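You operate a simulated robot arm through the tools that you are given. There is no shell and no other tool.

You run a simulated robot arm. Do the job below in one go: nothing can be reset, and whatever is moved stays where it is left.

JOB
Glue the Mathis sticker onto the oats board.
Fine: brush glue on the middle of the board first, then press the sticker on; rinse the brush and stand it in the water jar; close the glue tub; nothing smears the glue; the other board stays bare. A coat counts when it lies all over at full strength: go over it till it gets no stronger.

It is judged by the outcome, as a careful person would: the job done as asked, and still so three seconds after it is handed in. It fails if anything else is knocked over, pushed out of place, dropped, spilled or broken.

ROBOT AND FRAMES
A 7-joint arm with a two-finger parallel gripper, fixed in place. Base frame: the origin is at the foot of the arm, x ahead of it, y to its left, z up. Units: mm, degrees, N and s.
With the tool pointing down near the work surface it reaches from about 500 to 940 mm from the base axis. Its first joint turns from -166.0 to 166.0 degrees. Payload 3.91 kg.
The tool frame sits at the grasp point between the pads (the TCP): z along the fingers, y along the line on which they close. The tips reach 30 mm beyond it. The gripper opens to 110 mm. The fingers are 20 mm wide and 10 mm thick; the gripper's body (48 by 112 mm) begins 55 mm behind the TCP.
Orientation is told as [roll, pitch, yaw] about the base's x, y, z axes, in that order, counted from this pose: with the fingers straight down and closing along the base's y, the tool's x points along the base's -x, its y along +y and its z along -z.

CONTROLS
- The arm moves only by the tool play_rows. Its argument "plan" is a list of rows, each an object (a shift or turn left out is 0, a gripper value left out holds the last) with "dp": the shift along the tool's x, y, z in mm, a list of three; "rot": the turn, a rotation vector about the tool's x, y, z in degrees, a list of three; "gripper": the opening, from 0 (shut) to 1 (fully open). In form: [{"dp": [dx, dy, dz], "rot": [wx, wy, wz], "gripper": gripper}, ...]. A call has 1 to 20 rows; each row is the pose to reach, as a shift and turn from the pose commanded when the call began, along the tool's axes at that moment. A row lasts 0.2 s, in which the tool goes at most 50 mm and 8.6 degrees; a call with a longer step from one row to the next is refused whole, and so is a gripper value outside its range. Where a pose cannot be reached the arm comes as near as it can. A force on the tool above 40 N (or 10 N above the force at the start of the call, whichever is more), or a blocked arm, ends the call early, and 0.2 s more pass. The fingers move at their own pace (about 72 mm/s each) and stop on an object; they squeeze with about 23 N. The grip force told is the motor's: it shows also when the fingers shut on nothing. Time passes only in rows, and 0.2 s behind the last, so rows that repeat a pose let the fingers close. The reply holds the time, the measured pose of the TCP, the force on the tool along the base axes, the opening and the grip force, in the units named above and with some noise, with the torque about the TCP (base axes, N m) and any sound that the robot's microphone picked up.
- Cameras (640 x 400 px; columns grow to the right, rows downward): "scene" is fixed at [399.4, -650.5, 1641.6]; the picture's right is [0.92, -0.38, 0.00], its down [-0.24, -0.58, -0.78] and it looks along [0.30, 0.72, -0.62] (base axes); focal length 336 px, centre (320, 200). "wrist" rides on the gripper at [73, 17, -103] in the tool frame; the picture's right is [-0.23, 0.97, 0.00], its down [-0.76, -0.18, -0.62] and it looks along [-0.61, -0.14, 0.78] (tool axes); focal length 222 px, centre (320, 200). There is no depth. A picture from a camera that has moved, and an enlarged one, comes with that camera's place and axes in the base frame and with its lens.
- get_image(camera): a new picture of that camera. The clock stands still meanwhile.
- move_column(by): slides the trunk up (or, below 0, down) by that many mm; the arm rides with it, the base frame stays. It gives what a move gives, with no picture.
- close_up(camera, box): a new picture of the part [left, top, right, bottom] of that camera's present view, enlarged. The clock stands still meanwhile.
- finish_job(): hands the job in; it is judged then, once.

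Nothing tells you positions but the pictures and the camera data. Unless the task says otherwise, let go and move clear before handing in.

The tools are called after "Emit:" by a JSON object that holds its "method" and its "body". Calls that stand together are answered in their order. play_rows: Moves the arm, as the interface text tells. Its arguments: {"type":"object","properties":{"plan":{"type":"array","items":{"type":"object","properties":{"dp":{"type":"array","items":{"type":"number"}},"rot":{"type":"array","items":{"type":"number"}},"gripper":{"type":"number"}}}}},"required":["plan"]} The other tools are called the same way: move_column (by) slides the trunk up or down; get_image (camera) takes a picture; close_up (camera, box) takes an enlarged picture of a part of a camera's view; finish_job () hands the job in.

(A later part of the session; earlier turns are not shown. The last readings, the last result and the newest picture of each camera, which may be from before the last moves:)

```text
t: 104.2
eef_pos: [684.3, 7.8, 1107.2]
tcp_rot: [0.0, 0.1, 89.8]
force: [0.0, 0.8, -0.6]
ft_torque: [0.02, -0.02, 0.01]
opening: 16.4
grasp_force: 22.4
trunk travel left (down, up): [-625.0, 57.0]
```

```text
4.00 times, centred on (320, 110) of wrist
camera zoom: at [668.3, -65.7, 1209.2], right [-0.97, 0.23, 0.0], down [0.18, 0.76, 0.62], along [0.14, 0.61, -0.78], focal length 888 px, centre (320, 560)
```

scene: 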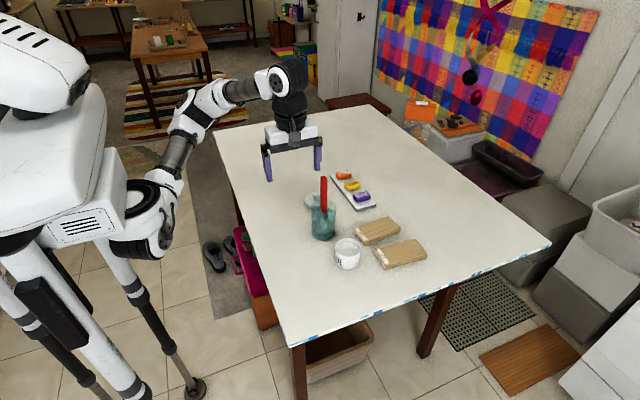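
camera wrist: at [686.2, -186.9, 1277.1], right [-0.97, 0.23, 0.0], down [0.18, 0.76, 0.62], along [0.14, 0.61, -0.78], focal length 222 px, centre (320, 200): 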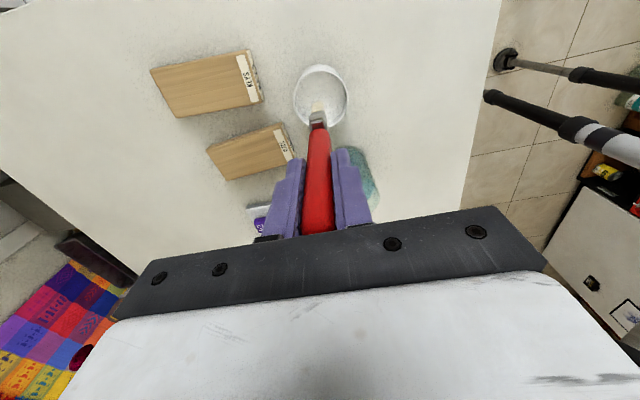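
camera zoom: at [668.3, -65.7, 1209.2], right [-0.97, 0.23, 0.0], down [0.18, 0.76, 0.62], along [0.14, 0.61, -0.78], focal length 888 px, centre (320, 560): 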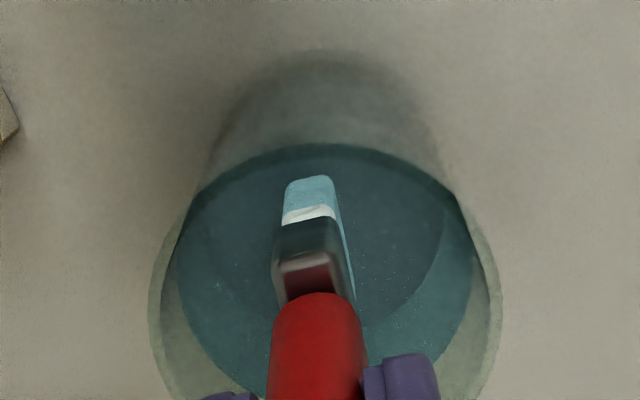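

The bristles are in the water. I'll lower a little more and swirl with small circles, well inside the jar.

Emit:
{"method": "play_rows", "body": {"plan": [{"dp": [0, 0, 3]}, {"dp": [7, 0, 3]}, {"dp": [5, 5, 3]}, {"dp": [0, 7, 3]}, {"dp": [-5, 5, 3]}, {"dp": [-7, 0, 3]}, {"dp": [-5, -5, 3]}, {"dp": [0, -7, 3]}, {"dp": [5, -5, 3]}, {"dp": [7, 0, 3]}, {"dp": [5, 5, 3]}, {"dp": [0, 7, 3]}, {"dp": [-5, 5, 3]}, {"dp": [-7, 0, 3]}, {"dp": [-5, -5, 3]}, {"dp": [0, -7, 3]}, {"dp": [5, -5, 3]}, {"dp": [7, 0, 3]}, {"dp": [0, 0, 3]}, {"dp": [0, 0, 3]}]}}

Emit:
{"method": "close_up", "body": {"camera": "scene", "box": [300, 170, 350, 250]}}

Emit:
{"method": "close_up", "body": {"camera": "wrist", "box": [270, 60, 370, 160]}}

```text
t: 108.4
eef_pos: [685.1, 6.9, 1103.1]
tcp_rot: [0.1, 0.0, 89.9]
force: [-0.2, 0.5, 0.0]
ft_torque: [-0.01, -0.01, -0.01]
opening: 16.8
grasp_force: 23.5
trunk travel left (down, up): [-625.0, 57.0]
```

```text
5.00 times, centred on (325, 210) of scene
camera zoom: at [399.4, -650.5, 1641.6], right [0.92, -0.38, 0.0], down [-0.24, -0.58, -0.78], along [0.3, 0.72, -0.62], focal length 1681 px, centre (295, 150)
```

zoom: 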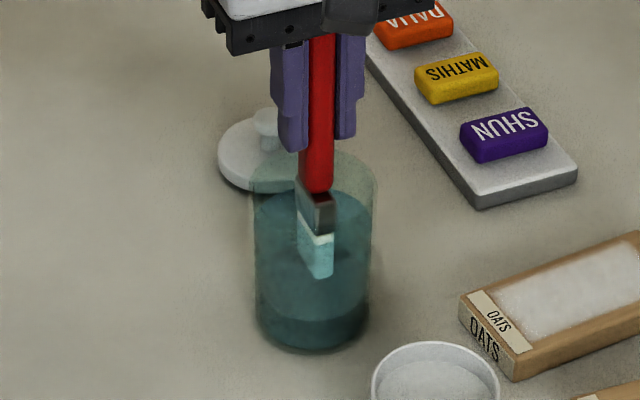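

```text
4.00 times, centred on (320, 110) of wrist
camera zoom: at [668.6, -65.9, 1206.7], right [-0.97, 0.23, 0.0], down [0.18, 0.76, 0.62], along [0.14, 0.61, -0.78], focal length 888 px, centre (320, 560)
```

zoom: 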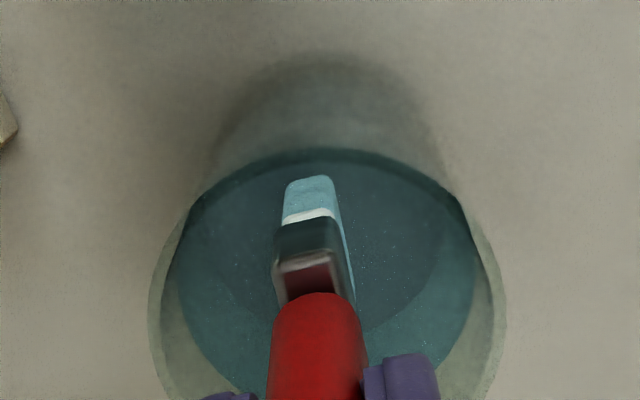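

No floor contact yet and a white band remains near the ferrule. I'll lower further in small steps to find the jar's floor and get all the bristles under water.

Emit:
{"method": "play_rows", "body": {"plan": [{"dp": [0, 0, 1.5]}, {"dp": [0, 0, 3]}, {"dp": [0, 0, 4.5]}, {"dp": [0, 0, 6]}, {"dp": [0, 0, 6]}]}}

Emit:
{"method": "play_rows", "body": {"plan": [{"dp": [0, 0, 1.5]}, {"dp": [0, 0, 3]}, {"dp": [0, 0, 4.5]}, {"dp": [0, 0, 6]}, {"dp": [0, 0, 6]}]}}

Emit:
{"method": "close_up", "body": {"camera": "scene", "box": [300, 170, 350, 250]}}

```text
t: 109.6
eef_pos: [684.8, 7.6, 1099.1]
tcp_rot: [0.0, 0.1, 89.9]
force: [0.2, 0.9, -0.7]
ft_torque: [-0.02, 0.0, 0.01]
opening: 16.5
grasp_force: 22.7
trunk travel left (down, up): [-625.0, 57.0]
```

```text
t: 110.8
eef_pos: [685.2, 7.7, 1091.4]
tcp_rot: [0.0, 0.1, 89.8]
force: [-1.1, -0.1, -0.8]
ft_torque: [0.01, 0.02, 0.0]
opening: 16.5
grasp_force: 23.1
trunk travel left (down, up): [-625.0, 57.0]
```

```text
5.00 times, centred on (325, 210) of scene
camera zoom: at [399.4, -650.5, 1641.6], right [0.92, -0.38, 0.0], down [-0.24, -0.58, -0.78], along [0.3, 0.72, -0.62], focal length 1681 px, centre (295, 150)
```

zoom: 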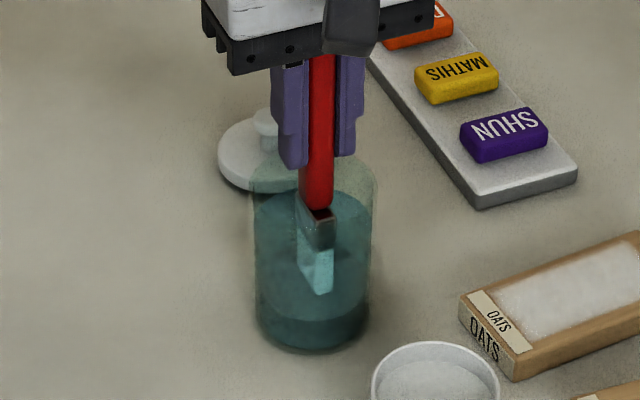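

Now the whole bristle head is under water, just above the floor. I'll swirl again here.

Emit:
{"method": "play_rows", "body": {"plan": [{"dp": [0, 0, -1]}, {"dp": [7, 0, -1]}, {"dp": [5, 5, -1]}, {"dp": [0, 7, -1]}, {"dp": [-5, 5, -1]}, {"dp": [-7, 0, -1]}, {"dp": [-5, -5, -1]}, {"dp": [0, -7, -1]}, {"dp": [5, -5, -1]}, {"dp": [7, 0, -1]}, {"dp": [5, 5, -1]}, {"dp": [0, 7, -1]}, {"dp": [-5, 5, -1]}, {"dp": [-7, 0, -1]}, {"dp": [-5, -5, -1]}, {"dp": [0, -7, -1]}, {"dp": [5, -5, -1]}, {"dp": [7, 0, -1]}, {"dp": [0, 0, -1]}, {"dp": [0, 0, -1]}]}}

Emit:
{"method": "play_rows", "body": {"plan": [{"dp": [0, 0, -10]}, {"dp": [0, 0, -18]}, {"dp": [0, 0, -8]}, {"dp": [0, 0, 0]}, {"dp": [0, 0, -10]}, {"dp": [0, 0, -18]}, {"dp": [0, 0, -8]}, {"dp": [0, 0, 0]}, {"dp": [7, 0, 0]}, {"dp": [0, 7, 0]}, {"dp": [-7, 0, 0]}, {"dp": [0, -7, 0]}, {"dp": [7, 0, 0]}, {"dp": [0, 7, 0]}, {"dp": [-7, 0, 0]}, {"dp": [0, -7, 0]}, {"dp": [0, 0, 0]}, {"dp": [0, 0, -50]}, {"dp": [0, 0, -85]}, {"dp": [0, 0, -85]}]}}

Emit:
{"method": "close_up", "body": {"camera": "scene", "box": [300, 150, 350, 250]}}

Emit:
{"method": "close_up", "body": {"camera": "wrist", "box": [270, 60, 370, 160]}}

```text
t: 115.0
eef_pos: [685.4, 7.7, 1094.0]
tcp_rot: [-0.2, 0.0, 89.8]
force: [-0.7, -0.3, -0.6]
ft_torque: [0.0, 0.01, 0.03]
opening: 16.6
grasp_force: 23.1
trunk travel left (down, up): [-625.0, 57.0]
```

```text
t: 119.2
eef_pos: [685.6, 6.8, 1180.1]
tcp_rot: [0.0, 0.0, 89.9]
force: [-0.6, 0.9, -0.3]
ft_torque: [-0.01, -0.01, 0.02]
opening: 16.5
grasp_force: 23.2
trunk travel left (down, up): [-625.0, 57.0]
```

```text
4.00 times, centred on (325, 200) of scene
camera zoom: at [399.4, -650.5, 1641.6], right [0.92, -0.38, 0.0], down [-0.24, -0.58, -0.78], along [0.3, 0.72, -0.62], focal length 1345 px, centre (300, 200)
```

zoom: 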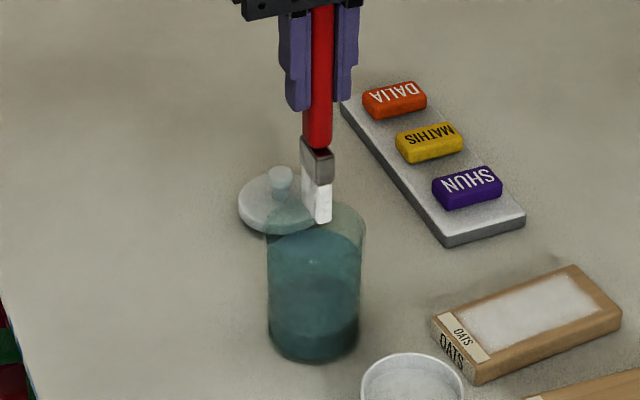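

```text
4.00 times, centred on (320, 110) of wrist
camera zoom: at [667.9, -67.1, 1281.3], right [-0.97, 0.23, 0.0], down [0.18, 0.76, 0.62], along [0.14, 0.61, -0.78], focal length 888 px, centre (320, 560)
```

zoom: 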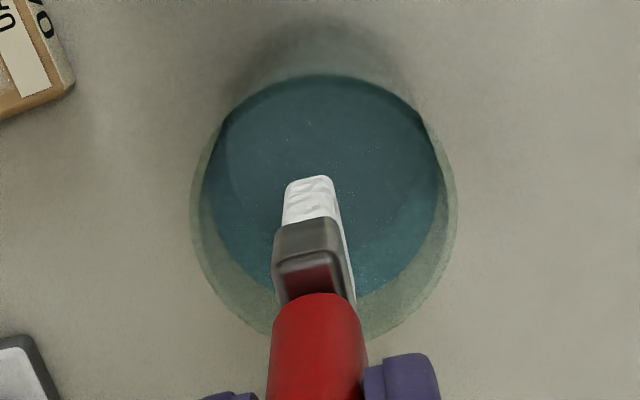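

The bristles still look white, so the rinse isn't complete. I'll look closer.

Emit:
{"method": "close_up", "body": {"camera": "scene", "box": [315, 180, 335, 215]}}

Emit:
{"method": "close_up", "body": {"camera": "wrist", "box": [300, 90, 340, 130]}}

```text
11.43 times, centred on (325, 198) of scene
camera zoom: at [399.4, -650.5, 1641.6], right [0.92, -0.38, 0.0], down [-0.24, -0.58, -0.78], along [0.3, 0.72, -0.62], focal length 3843 px, centre (263, 229)
```

zoom: 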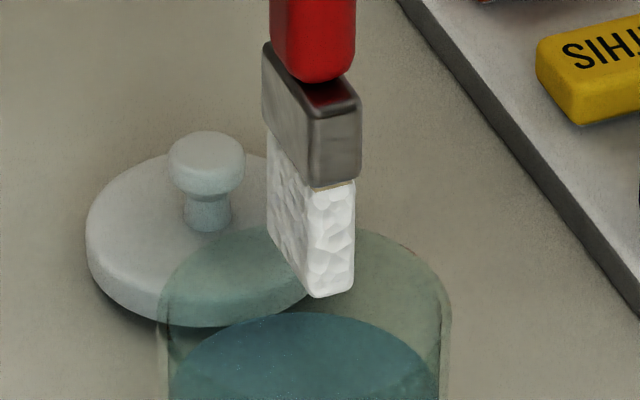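

```text
10.00 times, centred on (320, 110) of wrist
camera zoom: at [667.9, -67.1, 1281.3], right [-0.97, 0.23, 0.0], down [0.18, 0.76, 0.62], along [0.14, 0.61, -0.78], focal length 2221 px, centre (320, 1100)
```

zoom: 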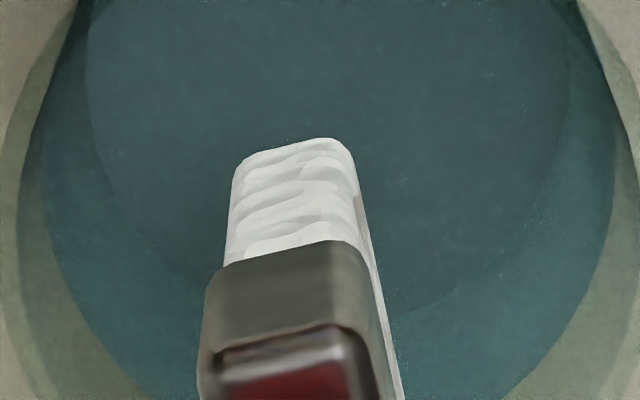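

The bristles still carry glue. I'll go back down until the tip just touches the floor and work the brush there, as one does when rinsing.

Emit:
{"method": "play_rows", "body": {"plan": [{"dp": [0, 0, 30]}, {"dp": [0, 0, 60]}, {"dp": [0, 0, 80]}, {"dp": [0, 0, 86]}, {"dp": [0, 0, 87.5]}, {"dp": [0, 0, 89]}, {"dp": [0, 0, 89]}]}}

Emit:
{"method": "play_rows", "body": {"plan": [{"dp": [0, 0, 1]}, {"dp": [0, 0, 2]}, {"dp": [0, 0, 3]}, {"dp": [0, 0, 3]}]}}

Emit:
{"method": "play_rows", "body": {"plan": [{"dp": [0, 0, 1]}, {"dp": [0, 0, 2]}, {"dp": [0, 0, 3]}, {"dp": [0, 0, 3]}]}}

```text
t: 120.8
eef_pos: [686.6, 8.2, 1091.0]
tcp_rot: [-0.2, 0.1, 89.9]
force: [1.5, -0.9, 11.7]
ft_torque: [-0.02, -0.16, 0.0]
opening: 16.5
grasp_force: 23.3
trunk travel left (down, up): [-625.0, 57.0]
```

```text
t: 121.8
eef_pos: [684.2, 7.2, 1088.2]
tcp_rot: [-0.1, 0.2, 89.9]
force: [3.3, -0.7, 21.5]
ft_torque: [-0.04, -0.36, -0.01]
opening: 16.7
grasp_force: 23.3
trunk travel left (down, up): [-625.0, 57.0]
```

```text
t: 123.0
eef_pos: [684.6, 7.8, 1087.4]
tcp_rot: [-0.4, 0.0, 89.9]
force: [-3.1, 1.6, 19.7]
ft_torque: [0.2, 0.46, 0.0]
opening: 16.7
grasp_force: 23.1
trunk travel left (down, up): [-625.0, 57.0]
stopped in row 4: the force on the tool passed its limit at 40 N (the readings are from after the stop); the commanded pose is now the measured one
```

I pressed a bit more than intended; the floor contact is near TCP z 1091. I'll back off and check the jar.

Emit:
{"method": "play_rows", "body": {"plan": [{"dp": [0, 0, -1]}, {"dp": [0, 0, -2]}, {"dp": [0, 0, -2]}]}}

Emit:
{"method": "get_image", "body": {"camera": "wrist"}}

Emit:
{"method": "close_up", "body": {"camera": "scene", "box": [300, 150, 350, 250]}}

```text
t: 123.8
eef_pos: [684.8, 6.4, 1088.0]
tcp_rot: [-0.2, 0.1, 89.9]
force: [-2.1, 0.7, 9.3]
ft_torque: [0.09, 0.34, 0.02]
opening: 16.3
grasp_force: 23.2
trunk travel left (down, up): [-625.0, 57.0]
```

```text
taken
camera wrist: at [667.6, -66.2, 1189.8], right [-0.97, 0.23, -0.01], down [0.18, 0.76, 0.62], along [0.15, 0.61, -0.78], focal length 222 px, centre (320, 200)
```

wrist: 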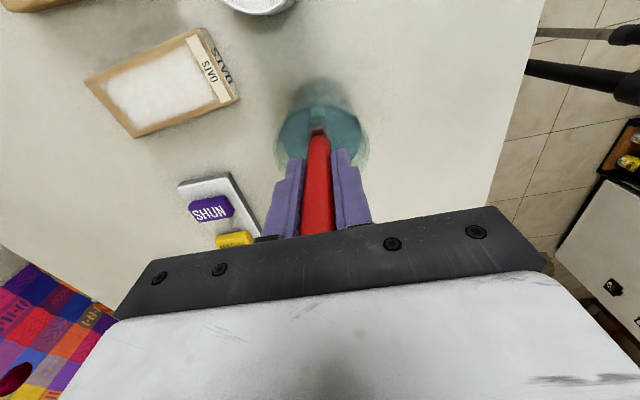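

```text
4.00 times, centred on (325, 200) of scene
camera zoom: at [399.4, -650.5, 1641.6], right [0.92, -0.38, 0.0], down [-0.24, -0.58, -0.78], along [0.3, 0.72, -0.62], focal length 1345 px, centre (300, 200)
```

zoom: 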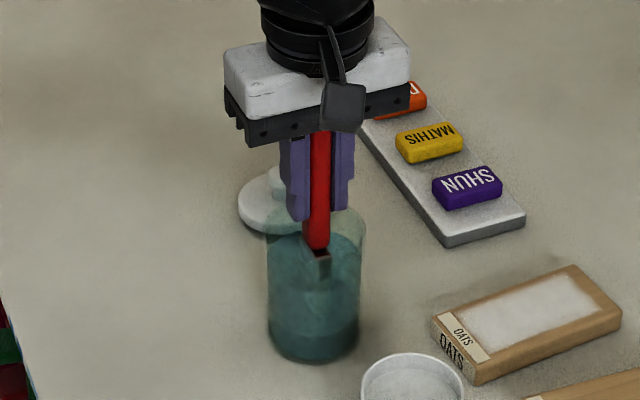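

Emit:
{"method": "close_up", "body": {"camera": "scene", "box": [312, 205, 342, 240]}}

Emit:
{"method": "close_up", "body": {"camera": "wrist", "box": [290, 80, 350, 160]}}

```text
11.43 times, centred on (327, 222) of scene
camera zoom: at [399.4, -650.5, 1641.6], right [0.92, -0.38, 0.0], down [-0.24, -0.58, -0.78], along [0.3, 0.72, -0.62], focal length 3843 px, centre (240, -57)
```

zoom: 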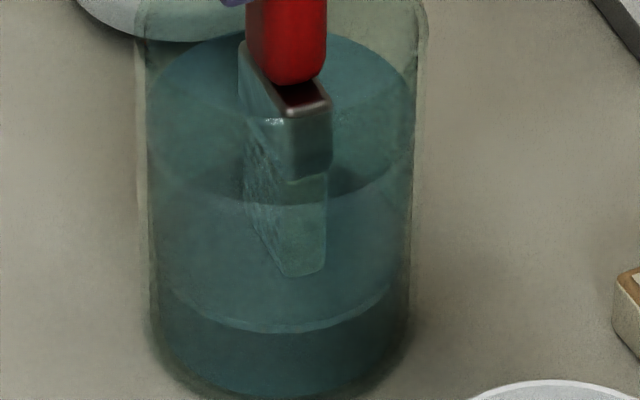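

```text
5.00 times, centred on (320, 120) of wrist
camera zoom: at [667.6, -66.2, 1189.8], right [-0.97, 0.23, -0.01], down [0.18, 0.76, 0.62], along [0.15, 0.61, -0.78], focal length 1111 px, centre (320, 600)
```

zoom: 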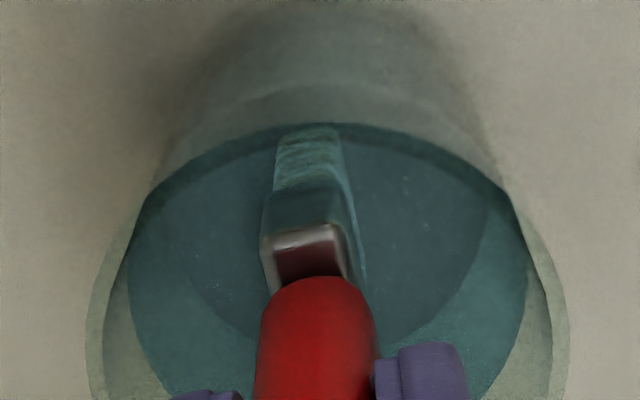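

The bristles look clean now: the glue shell is gone. I'll swirl a bit more just off the floor, then lift briefly to confirm.

Emit:
{"method": "play_rows", "body": {"plan": [{"dp": [0, 0, -1.5]}, {"dp": [6, 0, -1.5]}, {"dp": [4, 4, -1.5]}, {"dp": [0, 6, -1.5]}, {"dp": [-4, 4, -1.5]}, {"dp": [-6, 0, -1.5]}, {"dp": [-4, -4, -1.5]}, {"dp": [0, -6, -1.5]}, {"dp": [4, -4, -1.5]}, {"dp": [6, 0, -1.5]}, {"dp": [0, 0, -1.5]}, {"dp": [0, 0, -10]}, {"dp": [0, 0, -1.5]}, {"dp": [0, 0, -20]}, {"dp": [0, 0, -45]}, {"dp": [0, 0, -70]}, {"dp": [0, 0, -90]}, {"dp": [0, 0, -90]}]}}

Emit:
{"method": "close_up", "body": {"camera": "scene", "box": [312, 175, 342, 220]}}

Emit:
{"method": "close_up", "body": {"camera": "wrist", "box": [290, 80, 350, 160]}}

Emit:
{"method": "close_up", "body": {"camera": "scene", "box": [290, 110, 370, 250]}}

```text
t: 127.6
eef_pos: [686.2, 6.9, 1177.5]
tcp_rot: [-0.1, 0.1, 89.9]
force: [-0.7, 0.2, -1.0]
ft_torque: [0.01, -0.01, 0.01]
opening: 16.7
grasp_force: 22.8
trunk travel left (down, up): [-625.0, 57.0]
```

```text
8.89 times, centred on (327, 198) of scene
camera zoom: at [399.4, -650.5, 1641.6], right [0.92, -0.38, 0.0], down [-0.24, -0.58, -0.78], along [0.3, 0.72, -0.62], focal length 2989 px, centre (258, 222)
```

zoom: 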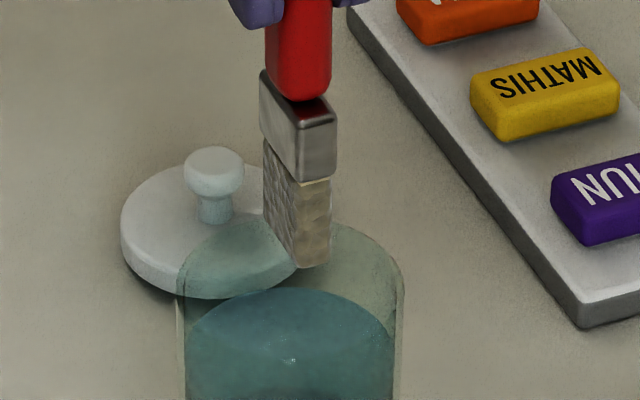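

```text
5.00 times, centred on (320, 120) of wrist
camera zoom: at [668.6, -65.6, 1279.2], right [-0.97, 0.23, 0.0], down [0.18, 0.76, 0.62], along [0.15, 0.61, -0.78], focal length 1111 px, centre (320, 600)
```

zoom: 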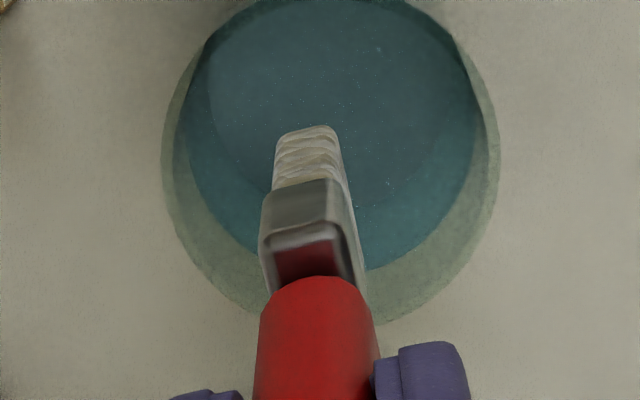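

```text
2.86 times, centred on (330, 180) of scene
camera zoom: at [399.4, -650.5, 1641.6], right [0.92, -0.38, 0.0], down [-0.24, -0.58, -0.78], along [0.3, 0.72, -0.62], focal length 961 px, centre (291, 257)
```

zoom: 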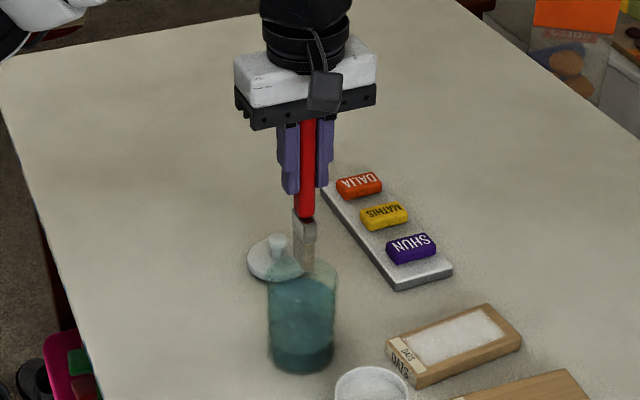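

Mostly clean, but I'll rinse a second time to make sure nothing remains, then compare.

Emit:
{"method": "play_rows", "body": {"plan": [{"dp": [0, 0, 30]}, {"dp": [0, 0, 60]}, {"dp": [0, 0, 80]}, {"dp": [0, 0, 87]}, {"dp": [0, 0, 88.7]}, {"dp": [6, 0, 88.7]}, {"dp": [4, 4, 88.7]}, {"dp": [0, 6, 88.7]}, {"dp": [-4, 4, 88.7]}, {"dp": [-6, 0, 88.7]}, {"dp": [-4, -4, 88.7]}, {"dp": [0, -6, 88.7]}, {"dp": [4, -4, 88.7]}, {"dp": [6, 0, 88.7]}, {"dp": [4, 4, 88.7]}, {"dp": [0, 6, 88.7]}, {"dp": [-4, 4, 88.7]}, {"dp": [-6, 0, 88.7]}, {"dp": [0, -6, 88.7]}, {"dp": [0, 0, 88.7]}]}}

Emit:
{"method": "play_rows", "body": {"plan": [{"dp": [0, 0, 0.5]}, {"dp": [5, 0, 0.5]}, {"dp": [0, 5, 0.5]}, {"dp": [-5, 0, 0.5]}, {"dp": [0, -5, 0.5]}, {"dp": [5, 0, 0.5]}, {"dp": [0, 5, 0.5]}, {"dp": [-5, 0, 0.5]}, {"dp": [0, -5, 0.5]}, {"dp": [0, 0, 0.5]}, {"dp": [0, 0, -10]}, {"dp": [0, 0, 0]}, {"dp": [0, 0, -10]}, {"dp": [0, 0, 0]}, {"dp": [0, 0, -30]}, {"dp": [0, 0, -60]}, {"dp": [0, 0, -88]}, {"dp": [0, 0, -88]}]}}

Emit:
{"method": "close_up", "body": {"camera": "scene", "box": [312, 175, 342, 220]}}

Emit:
{"method": "close_up", "body": {"camera": "wrist", "box": [290, 80, 350, 160]}}

```text
t: 131.8
eef_pos: [686.4, 7.8, 1088.4]
tcp_rot: [-0.3, 0.1, 90.0]
force: [0.5, -0.6, -1.1]
ft_torque: [-0.02, -0.02, 0.0]
opening: 16.4
grasp_force: 22.9
trunk travel left (down, up): [-625.0, 57.0]
```

```text
t: 135.6
eef_pos: [685.7, 7.5, 1176.8]
tcp_rot: [-0.2, 0.1, 89.9]
force: [0.1, -0.1, -0.3]
ft_torque: [0.01, 0.03, 0.01]
opening: 16.7
grasp_force: 23.0
trunk travel left (down, up): [-625.0, 57.0]
```

```text
8.89 times, centred on (327, 198) of scene
camera zoom: at [399.4, -650.5, 1641.6], right [0.92, -0.38, 0.0], down [-0.24, -0.58, -0.78], along [0.3, 0.72, -0.62], focal length 2989 px, centre (258, 222)
```

zoom: 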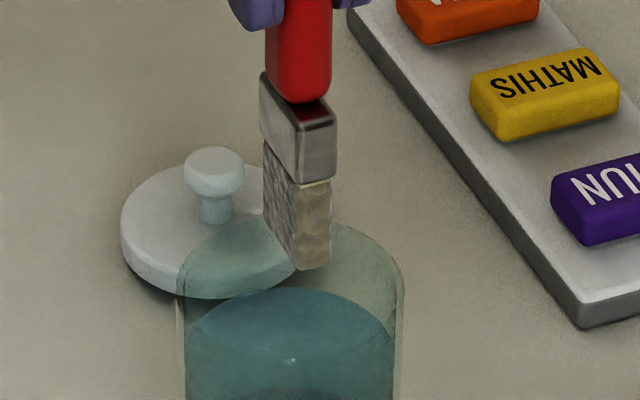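

```text
5.00 times, centred on (320, 120) of wrist
camera zoom: at [668.6, -65.8, 1278.8], right [-0.97, 0.23, 0.0], down [0.18, 0.76, 0.62], along [0.15, 0.61, -0.78], focal length 1111 px, centre (320, 600)
```

zoom: 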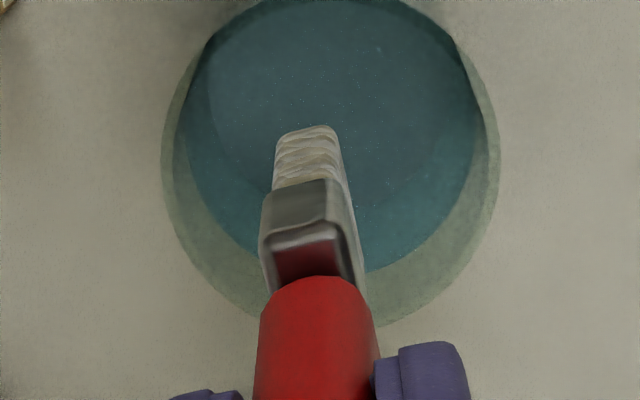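

It's nearly back to its first colour. Touching the floor seems to be what cleans it, so I'll do one more rinse with light floor contact.

Emit:
{"method": "play_rows", "body": {"plan": [{"dp": [0, 0, 30]}, {"dp": [0, 0, 60]}, {"dp": [0, 0, 80]}, {"dp": [0, 0, 87]}, {"dp": [0, 0, 88.5]}, {"dp": [0, 0, 89.5]}, {"dp": [0, 0, 89.5]}]}}

```text
t: 137.2
eef_pos: [685.6, 5.5, 1087.9]
tcp_rot: [-0.3, 0.1, 90.1]
force: [1.3, 0.6, 7.7]
ft_torque: [0.03, -0.11, -0.04]
opening: 16.6
grasp_force: 23.4
trunk travel left (down, up): [-625.0, 57.0]
```

Emit:
{"method": "play_rows", "body": {"plan": [{"dp": [4, 0, 0]}, {"dp": [0, 4, 0]}, {"dp": [-4, 0, 0]}, {"dp": [0, -4, 0]}, {"dp": [4, 0, 0]}, {"dp": [0, 4, 0]}, {"dp": [-4, 0, 0]}, {"dp": [0, -4, 0]}, {"dp": [4, 0, 0]}, {"dp": [0, 4, 0]}, {"dp": [-4, 0, 0]}, {"dp": [0, -4, 0]}, {"dp": [4, 0, 0]}, {"dp": [0, 4, 0]}, {"dp": [-4, 0, 0]}, {"dp": [0, -4, 0]}, {"dp": [0, 0, 0]}]}}

Emit:
{"method": "play_rows", "body": {"plan": [{"dp": [4, 0, 0]}, {"dp": [0, 4, 0]}, {"dp": [-4, 0, 0]}, {"dp": [0, -4, 0]}, {"dp": [4, 0, 0]}, {"dp": [0, 4, 0]}, {"dp": [-4, 0, 0]}, {"dp": [0, -4, 0]}, {"dp": [4, 0, 0]}, {"dp": [0, 4, 0]}, {"dp": [-4, 0, 0]}, {"dp": [0, -4, 0]}, {"dp": [0, 0, 0]}, {"dp": [0, 0, -10]}, {"dp": [0, 0, -40]}, {"dp": [0, 0, -70]}, {"dp": [0, 0, -89.5]}, {"dp": [0, 0, -89.5]}]}}

Emit:
{"method": "close_up", "body": {"camera": "scene", "box": [312, 175, 342, 220]}}

Emit:
{"method": "close_up", "body": {"camera": "wrist", "box": [290, 80, 350, 160]}}

```text
t: 140.8
eef_pos: [686.1, 8.3, 1087.3]
tcp_rot: [-0.4, 0.1, 90.0]
force: [4.5, 0.6, 10.6]
ft_torque: [0.2, -0.47, -0.01]
opening: 16.4
grasp_force: 23.3
trunk travel left (down, up): [-625.0, 57.0]
```

```text
t: 144.6
eef_pos: [685.9, 7.3, 1175.9]
tcp_rot: [-0.1, 0.1, 89.9]
force: [-0.1, -1.2, -0.3]
ft_torque: [0.02, -0.01, 0.01]
opening: 16.6
grasp_force: 23.0
trunk travel left (down, up): [-625.0, 57.0]
```

```text
8.89 times, centred on (327, 198) of scene
camera zoom: at [399.4, -650.5, 1641.6], right [0.92, -0.38, 0.0], down [-0.24, -0.58, -0.78], along [0.3, 0.72, -0.62], focal length 2989 px, centre (258, 222)
```

zoom: 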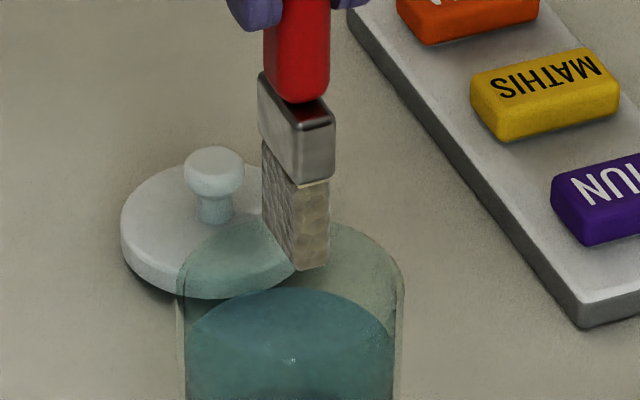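

```text
5.00 times, centred on (320, 120) of wrist
camera zoom: at [668.0, -65.9, 1278.8], right [-0.97, 0.23, 0.0], down [0.18, 0.76, 0.62], along [0.15, 0.61, -0.78], focal length 1111 px, centre (320, 600)
```

zoom: 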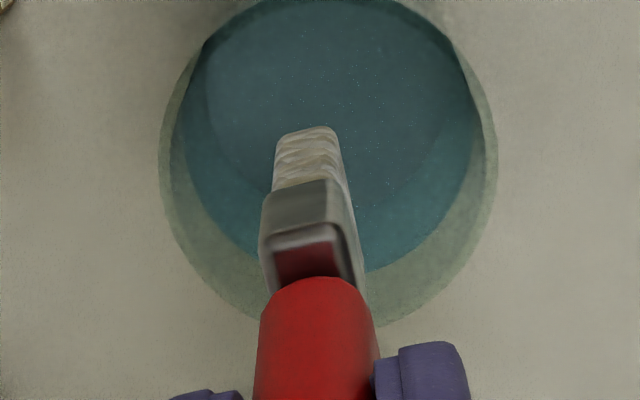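

No further change, so the brush is as clean as it gets. I'll set it down on the jar floor upright and let go.

Emit:
{"method": "play_rows", "body": {"plan": [{"dp": [0, 0, 30]}, {"dp": [0, 0, 60]}, {"dp": [0, 0, 80]}, {"dp": [0, 0, 86]}, {"dp": [0, 0, 88]}, {"dp": [0, 0, 89]}, {"dp": [0, 0, 89]}]}}

Emit:
{"method": "close_up", "body": {"camera": "wrist", "box": [240, 70, 400, 230]}}

Emit:
{"method": "close_up", "body": {"camera": "scene", "box": [290, 130, 370, 250]}}

```text
t: 146.2
eef_pos: [686.0, 6.2, 1087.7]
tcp_rot: [-0.3, 0.1, 89.9]
force: [0.4, 0.3, 1.7]
ft_torque: [-0.06, -0.05, 0.0]
opening: 16.6
grasp_force: 23.0
trunk travel left (down, up): [-625.0, 57.0]
```

```text
2.50 times, centred on (320, 150) of wrist
camera zoom: at [668.5, -66.3, 1190.2], right [-0.97, 0.23, -0.01], down [0.18, 0.76, 0.62], along [0.15, 0.61, -0.78], focal length 555 px, centre (320, 325)
```

zoom: 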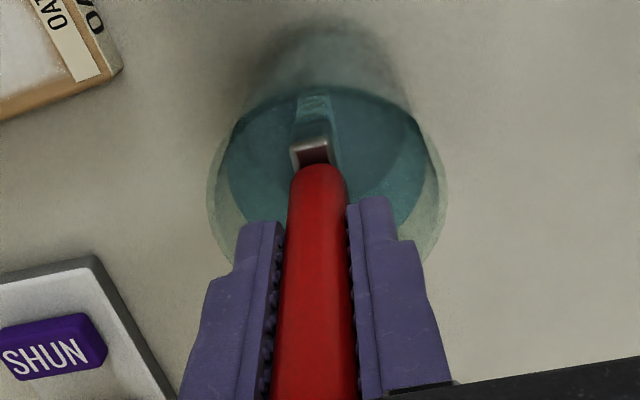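

```text
3.33 times, centred on (330, 190) of scene
camera zoom: at [399.4, -650.5, 1641.6], right [0.92, -0.38, 0.0], down [-0.24, -0.58, -0.78], along [0.3, 0.72, -0.62], focal length 1121 px, centre (287, 233)
```

zoom: 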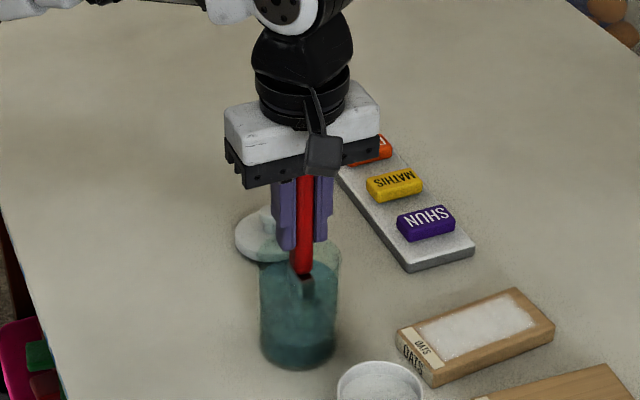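

Emit:
{"method": "play_rows", "body": {"plan": [{"dp": [0, 0, 0], "gripper": 0.2}, {"dp": [0, 0, 0], "gripper": 0.25}, {"dp": [0, 0, 0], "gripper": 0.35}, {"dp": [0, 0, 0], "gripper": 0.5}, {"dp": [0, 0, 0], "gripper": 0.6}, {"dp": [0, 0, 0], "gripper": 0.6}, {"dp": [0, 0, 0], "gripper": 0.6}]}}

Emit:
{"method": "close_up", "body": {"camera": "wrist", "box": [240, 70, 400, 230]}}

Emit:
{"method": "close_up", "body": {"camera": "scene", "box": [290, 130, 370, 250]}}

```text
t: 147.8
eef_pos: [685.9, 7.1, 1089.3]
tcp_rot: [-0.3, 0.1, 89.9]
force: [0.2, -0.2, 4.7]
ft_torque: [0.01, -0.03, -0.03]
opening: 65.9
grasp_force: 0.1
trunk travel left (down, up): [-625.0, 57.0]
```

```text
2.50 times, centred on (320, 150) of wrist
camera zoom: at [668.3, -66.3, 1190.2], right [-0.97, 0.23, -0.01], down [0.18, 0.76, 0.62], along [0.15, 0.61, -0.78], focal length 555 px, centre (320, 325)
```

zoom: 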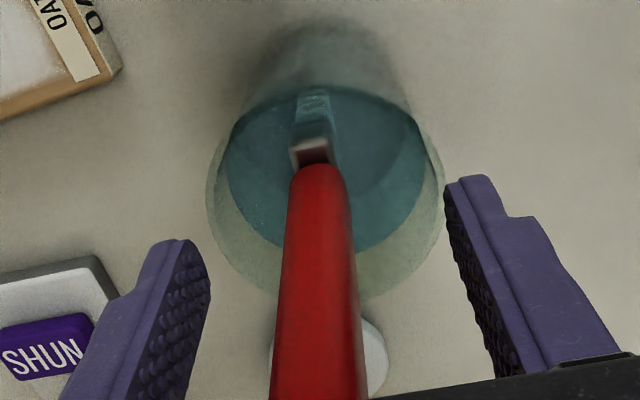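

```text
3.33 times, centred on (330, 190) of scene
camera zoom: at [399.4, -650.5, 1641.6], right [0.92, -0.38, 0.0], down [-0.24, -0.58, -0.78], along [0.3, 0.72, -0.62], focal length 1121 px, centre (287, 233)
```

zoom: 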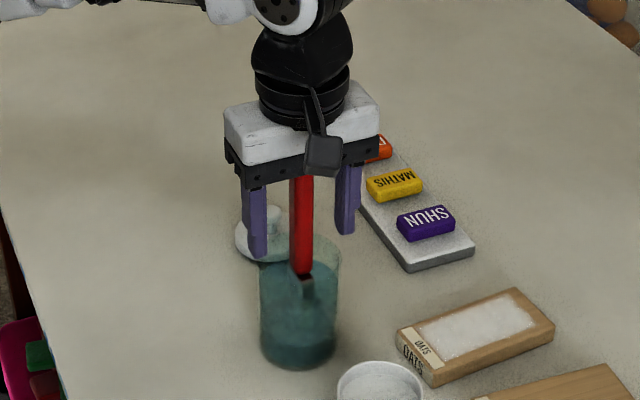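

The brush stands by itself. I'll rise straight up, slowly at first.

Emit:
{"method": "play_rows", "body": {"plan": [{"dp": [0, 0, -3]}, {"dp": [0, 0, -8]}, {"dp": [0, 0, -20]}, {"dp": [0, 0, -40]}, {"dp": [0, 0, -70]}, {"dp": [0, 0, -100]}, {"dp": [0, 0, -130]}, {"dp": [0, 0, -140]}, {"dp": [0, 0, -140]}]}}

Emit:
{"method": "get_image", "body": {"camera": "wrist"}}

Emit:
{"method": "close_up", "body": {"camera": "scene", "box": [290, 130, 370, 250]}}

```text
t: 149.8
eef_pos: [684.4, 7.0, 1229.1]
tcp_rot: [-0.3, 0.2, 89.9]
force: [-0.6, 0.9, 0.1]
ft_torque: [-0.04, 0.02, -0.03]
opening: 65.8
grasp_force: 0.0
trunk travel left (down, up): [-625.0, 57.0]
```

```text
taken
camera wrist: at [667.9, -65.6, 1330.3], right [-0.97, 0.23, 0.0], down [0.18, 0.76, 0.62], along [0.15, 0.61, -0.78], focal length 222 px, centre (320, 200)
```

wrist: 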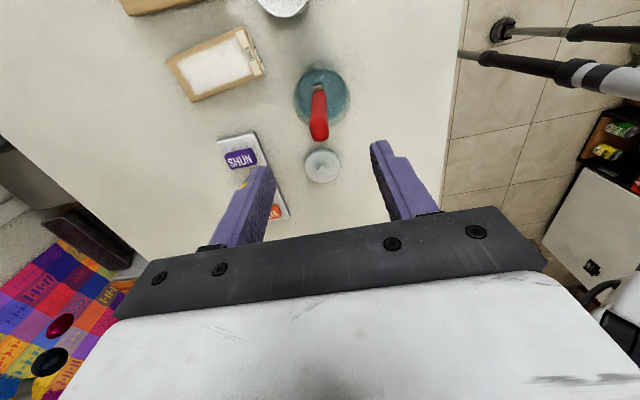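

```text
3.33 times, centred on (330, 190) of scene
camera zoom: at [399.4, -650.5, 1641.6], right [0.92, -0.38, 0.0], down [-0.24, -0.58, -0.78], along [0.3, 0.72, -0.62], focal length 1121 px, centre (287, 233)
```

zoom: 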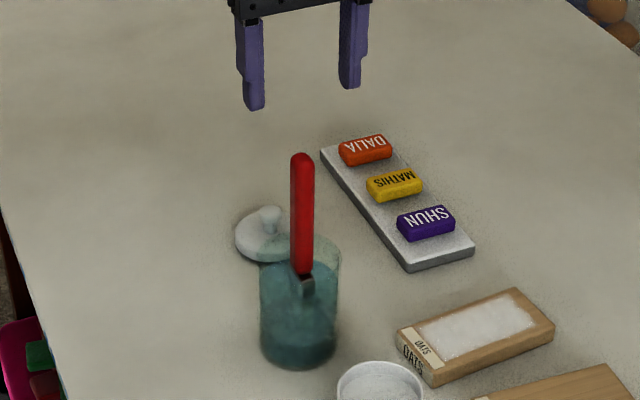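

The brush stands upright in the jar. Next I'll turn the hand back to yaw 0 above the sticker tray and look at the Mathis sticker.

Emit:
{"method": "play_rows", "body": {"plan": [{"dp": [-14, -17, 0], "rot": [0, 0, 8.2], "gripper": 0.5}, {"dp": [-28, -34, 0], "rot": [0, 0, 16.4]}, {"dp": [-42, -51, 0], "rot": [0, 0, 24.6]}, {"dp": [-56, -68, 0], "rot": [0, 0, 32.8]}, {"dp": [-70, -85, 10], "rot": [0, 0, 41]}, {"dp": [-84, -102, 20], "rot": [0, 0, 49.2]}, {"dp": [-98, -119, 30], "rot": [0, 0, 57.4]}, {"dp": [-112, -136, 40], "rot": [0, 0, 65.6]}, {"dp": [-126, -153, 50], "rot": [0, 0, 73.8]}, {"dp": [-140, -168, 60], "rot": [0, 0, 82]}, {"dp": [-144, -172, 70], "rot": [0, 0, 90]}, {"dp": [-144, -172, 79], "rot": [0, 0, 90]}, {"dp": [-144, -172, 79], "rot": [0, 0, 90]}]}}

Emit:
{"method": "get_image", "body": {"camera": "wrist"}}

Emit:
{"method": "close_up", "body": {"camera": "wrist", "box": [240, 40, 400, 170]}}

Emit:
{"method": "close_up", "body": {"camera": "scene", "box": [325, 165, 385, 215]}}

```text
t: 152.6
eef_pos: [857.0, 150.9, 1148.3]
tcp_rot: [0.0, -0.2, -0.1]
force: [0.7, 0.3, 0.0]
ft_torque: [-0.02, -0.01, -0.01]
opening: 55.1
grasp_force: 0.1
trunk travel left (down, up): [-625.0, 57.0]
```

```text
taken
camera wrist: at [784.7, 167.0, 1250.9], right [0.23, 0.97, 0.0], down [0.76, -0.18, 0.63], along [0.61, -0.14, -0.78], focal length 222 px, centre (320, 200)
```

wrist: 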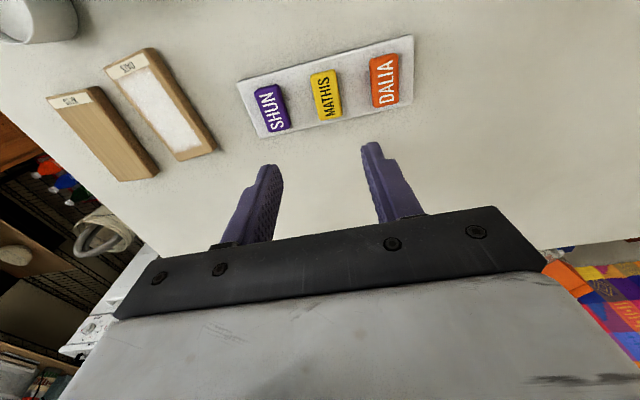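

```text
3.08 times, centred on (320, 105) of wrist
camera zoom: at [784.7, 167.0, 1250.9], right [0.23, 0.97, 0.0], down [0.76, -0.18, 0.63], along [0.61, -0.14, -0.78], focal length 684 px, centre (320, 492)
```

zoom: 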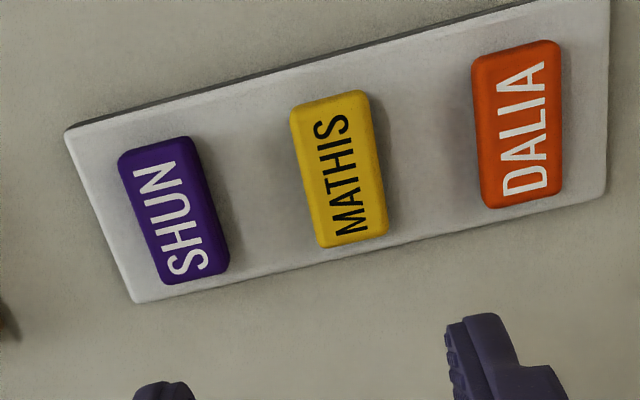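

```text
8.00 times, centred on (355, 190) of scene
camera zoom: at [399.4, -650.5, 1641.6], right [0.92, -0.38, 0.0], down [-0.24, -0.58, -0.78], along [0.3, 0.72, -0.62], focal length 2690 px, centre (40, 280)
```

zoom: 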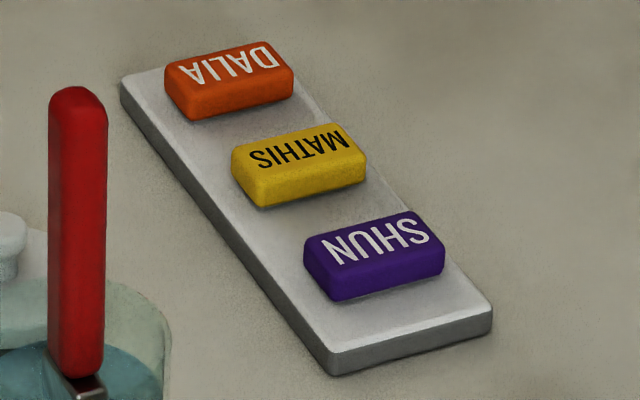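

The Mathis sticker is about 50 × 28 mm, centred near (855, 159) and in line with x, with about 39 mm gaps to its neighbours. I'll descend over it partway and check alignment.

Emit:
{"method": "play_rows", "body": {"plan": [{"dp": [2, 8, 20], "rot": [0, 0, 1]}, {"dp": [2.2, 8.4, 50], "rot": [0, 0, 1]}, {"dp": [2.2, 8.4, 80], "rot": [0, 0, 1]}, {"dp": [2.2, 8.4, 105], "rot": [0, 0, 1]}, {"dp": [2.2, 8.4, 118], "rot": [0, 0, 1]}, {"dp": [2.2, 8.4, 118], "rot": [0, 0, 1]}]}}

Emit:
{"method": "close_up", "body": {"camera": "wrist", "box": [240, 80, 400, 210]}}

Emit:
{"method": "close_up", "body": {"camera": "scene", "box": [325, 145, 400, 215]}}

```text
t: 154.0
eef_pos: [856.4, 157.9, 1031.7]
tcp_rot: [0.0, -0.3, -1.1]
force: [-0.8, 0.0, 0.5]
ft_torque: [0.01, 0.01, -0.01]
opening: 54.9
grasp_force: 0.0
trunk travel left (down, up): [-625.0, 57.0]
```

```text
3.08 times, centred on (320, 145) of wrist
camera zoom: at [783.5, 176.3, 1132.9], right [0.25, 0.97, 0.0], down [0.76, -0.19, 0.63], along [0.61, -0.15, -0.78], focal length 684 px, centre (320, 369)
```

zoom: 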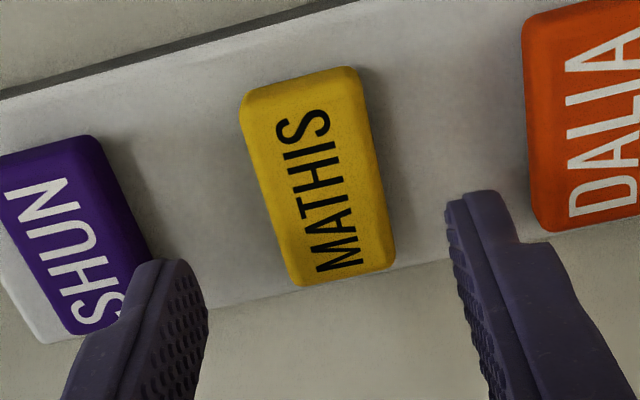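

```text
5.71 times, centred on (362, 180) of scene
camera zoom: at [399.4, -650.5, 1641.6], right [0.92, -0.38, 0.0], down [-0.24, -0.58, -0.78], along [0.3, 0.72, -0.62], focal length 1921 px, centre (77, 314)
```

zoom: 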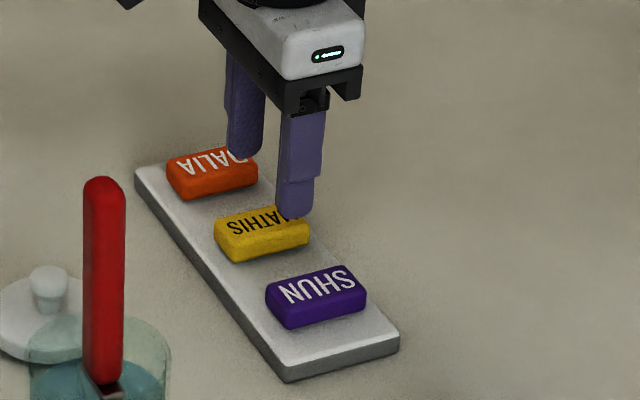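

Alignment is within 1 mm. I'll lower to grasp height with the fingertips just above the tray.

Emit:
{"method": "play_rows", "body": {"plan": [{"dp": [0, -0.5, 15]}, {"dp": [0, -0.5, 28]}, {"dp": [0, -0.5, 37]}, {"dp": [0, -0.5, 42]}, {"dp": [0, -0.5, 42]}]}}

Emit:
{"method": "close_up", "body": {"camera": "wrist", "box": [240, 100, 400, 230]}}

Emit:
{"method": "close_up", "body": {"camera": "scene", "box": [335, 155, 385, 205]}}

```text
t: 155.2
eef_pos: [856.2, 158.5, 990.2]
tcp_rot: [-0.1, -0.3, -1.1]
force: [-0.2, 0.5, -0.2]
ft_torque: [-0.01, 0.0, 0.01]
opening: 54.9
grasp_force: 0.1
trunk travel left (down, up): [-625.0, 57.0]
```

```text
3.08 times, centred on (320, 165) of wrist
camera zoom: at [783.8, 175.8, 1091.2], right [0.25, 0.97, 0.0], down [0.76, -0.19, 0.63], along [0.61, -0.15, -0.78], focal length 684 px, centre (320, 308)
```

zoom: 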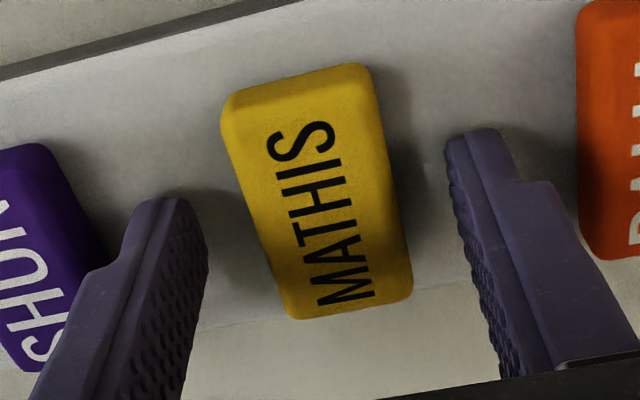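

```text
8.00 times, centred on (360, 180) of scene
camera zoom: at [399.4, -650.5, 1641.6], right [0.92, -0.38, 0.0], down [-0.24, -0.58, -0.78], along [0.3, 0.72, -0.62], focal length 2690 px, centre (0, 360)
```

zoom: 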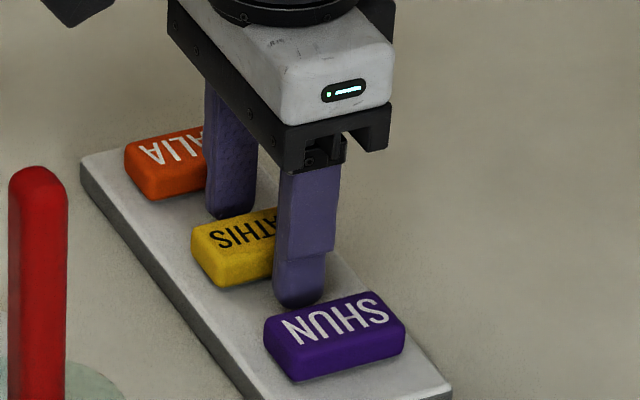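

Emit:
{"method": "play_rows", "body": {"plan": [{"dp": [0, 0, 1]}, {"dp": [0, 0, 2]}, {"dp": [0, 0, 3]}, {"dp": [0, 0, 3]}]}}

Emit:
{"method": "close_up", "body": {"camera": "scene", "box": [340, 165, 380, 205]}}

```text
t: 156.2
eef_pos: [856.1, 158.5, 987.1]
tcp_rot: [0.0, -0.3, -1.2]
force: [-0.6, -0.6, 0.6]
ft_torque: [0.0, -0.01, 0.04]
opening: 55.1
grasp_force: 0.0
trunk travel left (down, up): [-625.0, 57.0]
```

```text
10.00 times, centred on (360, 185) of scene
camera zoom: at [399.4, -650.5, 1641.6], right [0.92, -0.38, 0.0], down [-0.24, -0.58, -0.78], along [0.3, 0.72, -0.62], focal length 3362 px, centre (-80, 350)
```

zoom: 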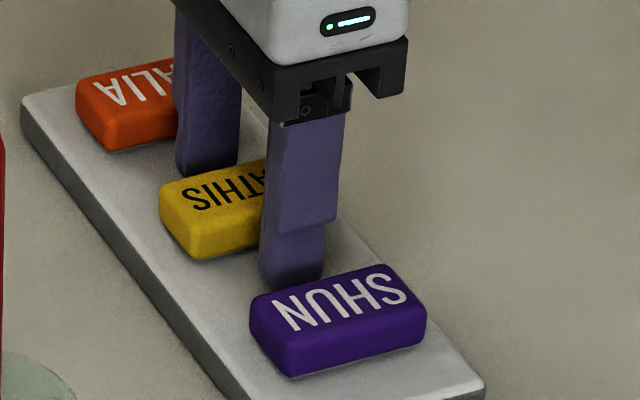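

Emit:
{"method": "play_rows", "body": {"plan": [{"dp": [0, 0, 1]}, {"dp": [0, 0, 2]}, {"dp": [0, 0, 2]}]}}

Emit:
{"method": "play_rows", "body": {"plan": [{"dp": [0, 0, 1]}, {"dp": [0, 0, 2]}, {"dp": [0, 0, 2]}]}}

```text
t: 157.0
eef_pos: [856.2, 158.6, 985.9]
tcp_rot: [0.0, -0.3, -1.1]
force: [3.5, 0.4, 11.4]
ft_torque: [0.21, 0.02, -0.1]
opening: 55.4
grasp_force: 0.3
trunk travel left (down, up): [-625.0, 57.0]
```

```text
t: 157.8
eef_pos: [856.1, 158.2, 985.2]
tcp_rot: [0.0, -0.6, -1.1]
force: [12.5, 5.4, 31.1]
ft_torque: [0.35, -0.09, -0.12]
opening: 55.4
grasp_force: 0.4
trunk travel left (down, up): [-625.0, 57.0]
```

The fingertips touched the tray at TCP z 986, so the tray top is at z 956. I'll back up about 3 mm above it and close on the sticker.

Emit:
{"method": "play_rows", "body": {"plan": [{"dp": [0, 0, -3]}, {"dp": [0, 0, -6]}, {"dp": [0, 0, -6.5]}, {"dp": [0, 0, -6.5]}]}}

Emit:
{"method": "close_up", "body": {"camera": "wrist", "box": [240, 100, 400, 230]}}

Emit:
{"method": "close_up", "body": {"camera": "scene", "box": [325, 145, 400, 215]}}

```text
t: 158.8
eef_pos: [857.2, 158.4, 986.8]
tcp_rot: [-0.2, -0.1, -1.1]
force: [-0.8, 0.2, 1.1]
ft_torque: [-0.02, 0.0, 0.03]
opening: 55.1
grasp_force: 0.1
trunk travel left (down, up): [-625.0, 57.0]
```

```text
3.08 times, centred on (320, 165) of wrist
camera zoom: at [783.6, 175.6, 1089.3], right [0.25, 0.97, 0.0], down [0.76, -0.19, 0.62], along [0.61, -0.15, -0.78], focal length 684 px, centre (320, 308)
```

zoom: 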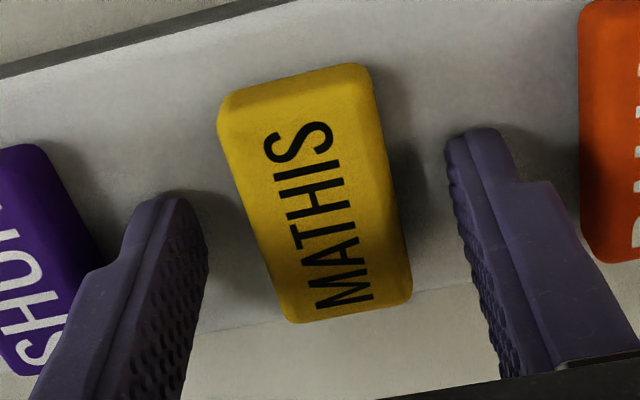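

```text
5.71 times, centred on (362, 180) of scene
camera zoom: at [399.4, -650.5, 1641.6], right [0.92, -0.38, 0.0], down [-0.24, -0.58, -0.78], along [0.3, 0.72, -0.62], focal length 1921 px, centre (77, 314)
```

zoom: 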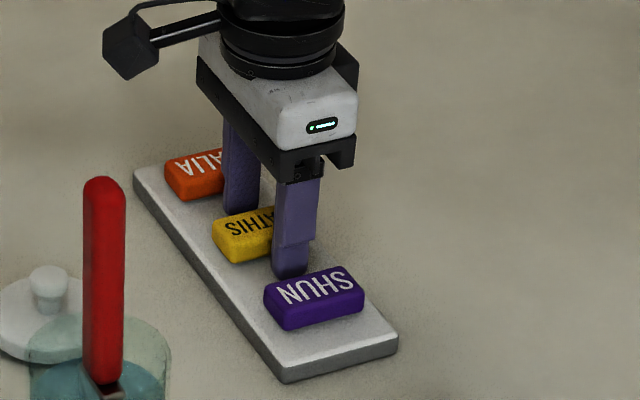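

Emit:
{"method": "play_rows", "body": {"plan": [{"dp": [0, 0, -1.5]}, {"dp": [0, 0, -1.5], "gripper": 0.35}, {"dp": [0, 0, -1.5], "gripper": 0.28}, {"dp": [0, 0, -1.5], "gripper": 0.2}, {"dp": [0, 0, -1.5], "gripper": 0.1}, {"dp": [0, 0, -1.5], "gripper": 0.0}, {"dp": [0, 0, -1.5], "gripper": 0.0}]}}

Emit:
{"method": "close_up", "body": {"camera": "wrist", "box": [240, 100, 400, 230]}}

Emit:
{"method": "close_up", "body": {"camera": "scene", "box": [325, 145, 400, 215]}}

```text
t: 160.4
eef_pos: [856.5, 157.8, 989.9]
tcp_rot: [-0.2, -0.2, -1.1]
force: [0.9, 0.0, 0.2]
ft_torque: [-0.02, 0.03, -0.01]
opening: 28.0
grasp_force: 22.9
trunk travel left (down, up): [-625.0, 57.0]
```

```text
3.08 times, centred on (320, 165) of wrist
camera zoom: at [783.6, 176.2, 1091.9], right [0.25, 0.97, 0.0], down [0.76, -0.19, 0.63], along [0.61, -0.15, -0.78], focal length 684 px, centre (320, 308)
```

zoom: 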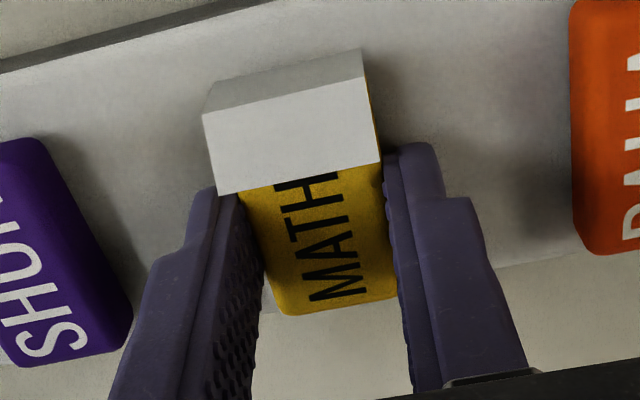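

```text
5.71 times, centred on (362, 180) of scene
camera zoom: at [399.4, -650.5, 1641.6], right [0.92, -0.38, 0.0], down [-0.24, -0.58, -0.78], along [0.3, 0.72, -0.62], focal length 1921 px, centre (77, 314)
```

zoom: 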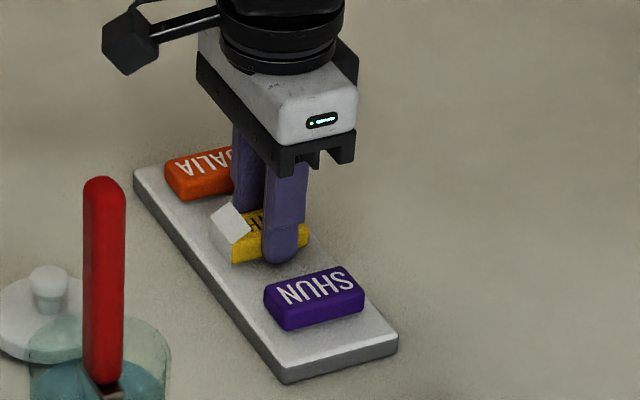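

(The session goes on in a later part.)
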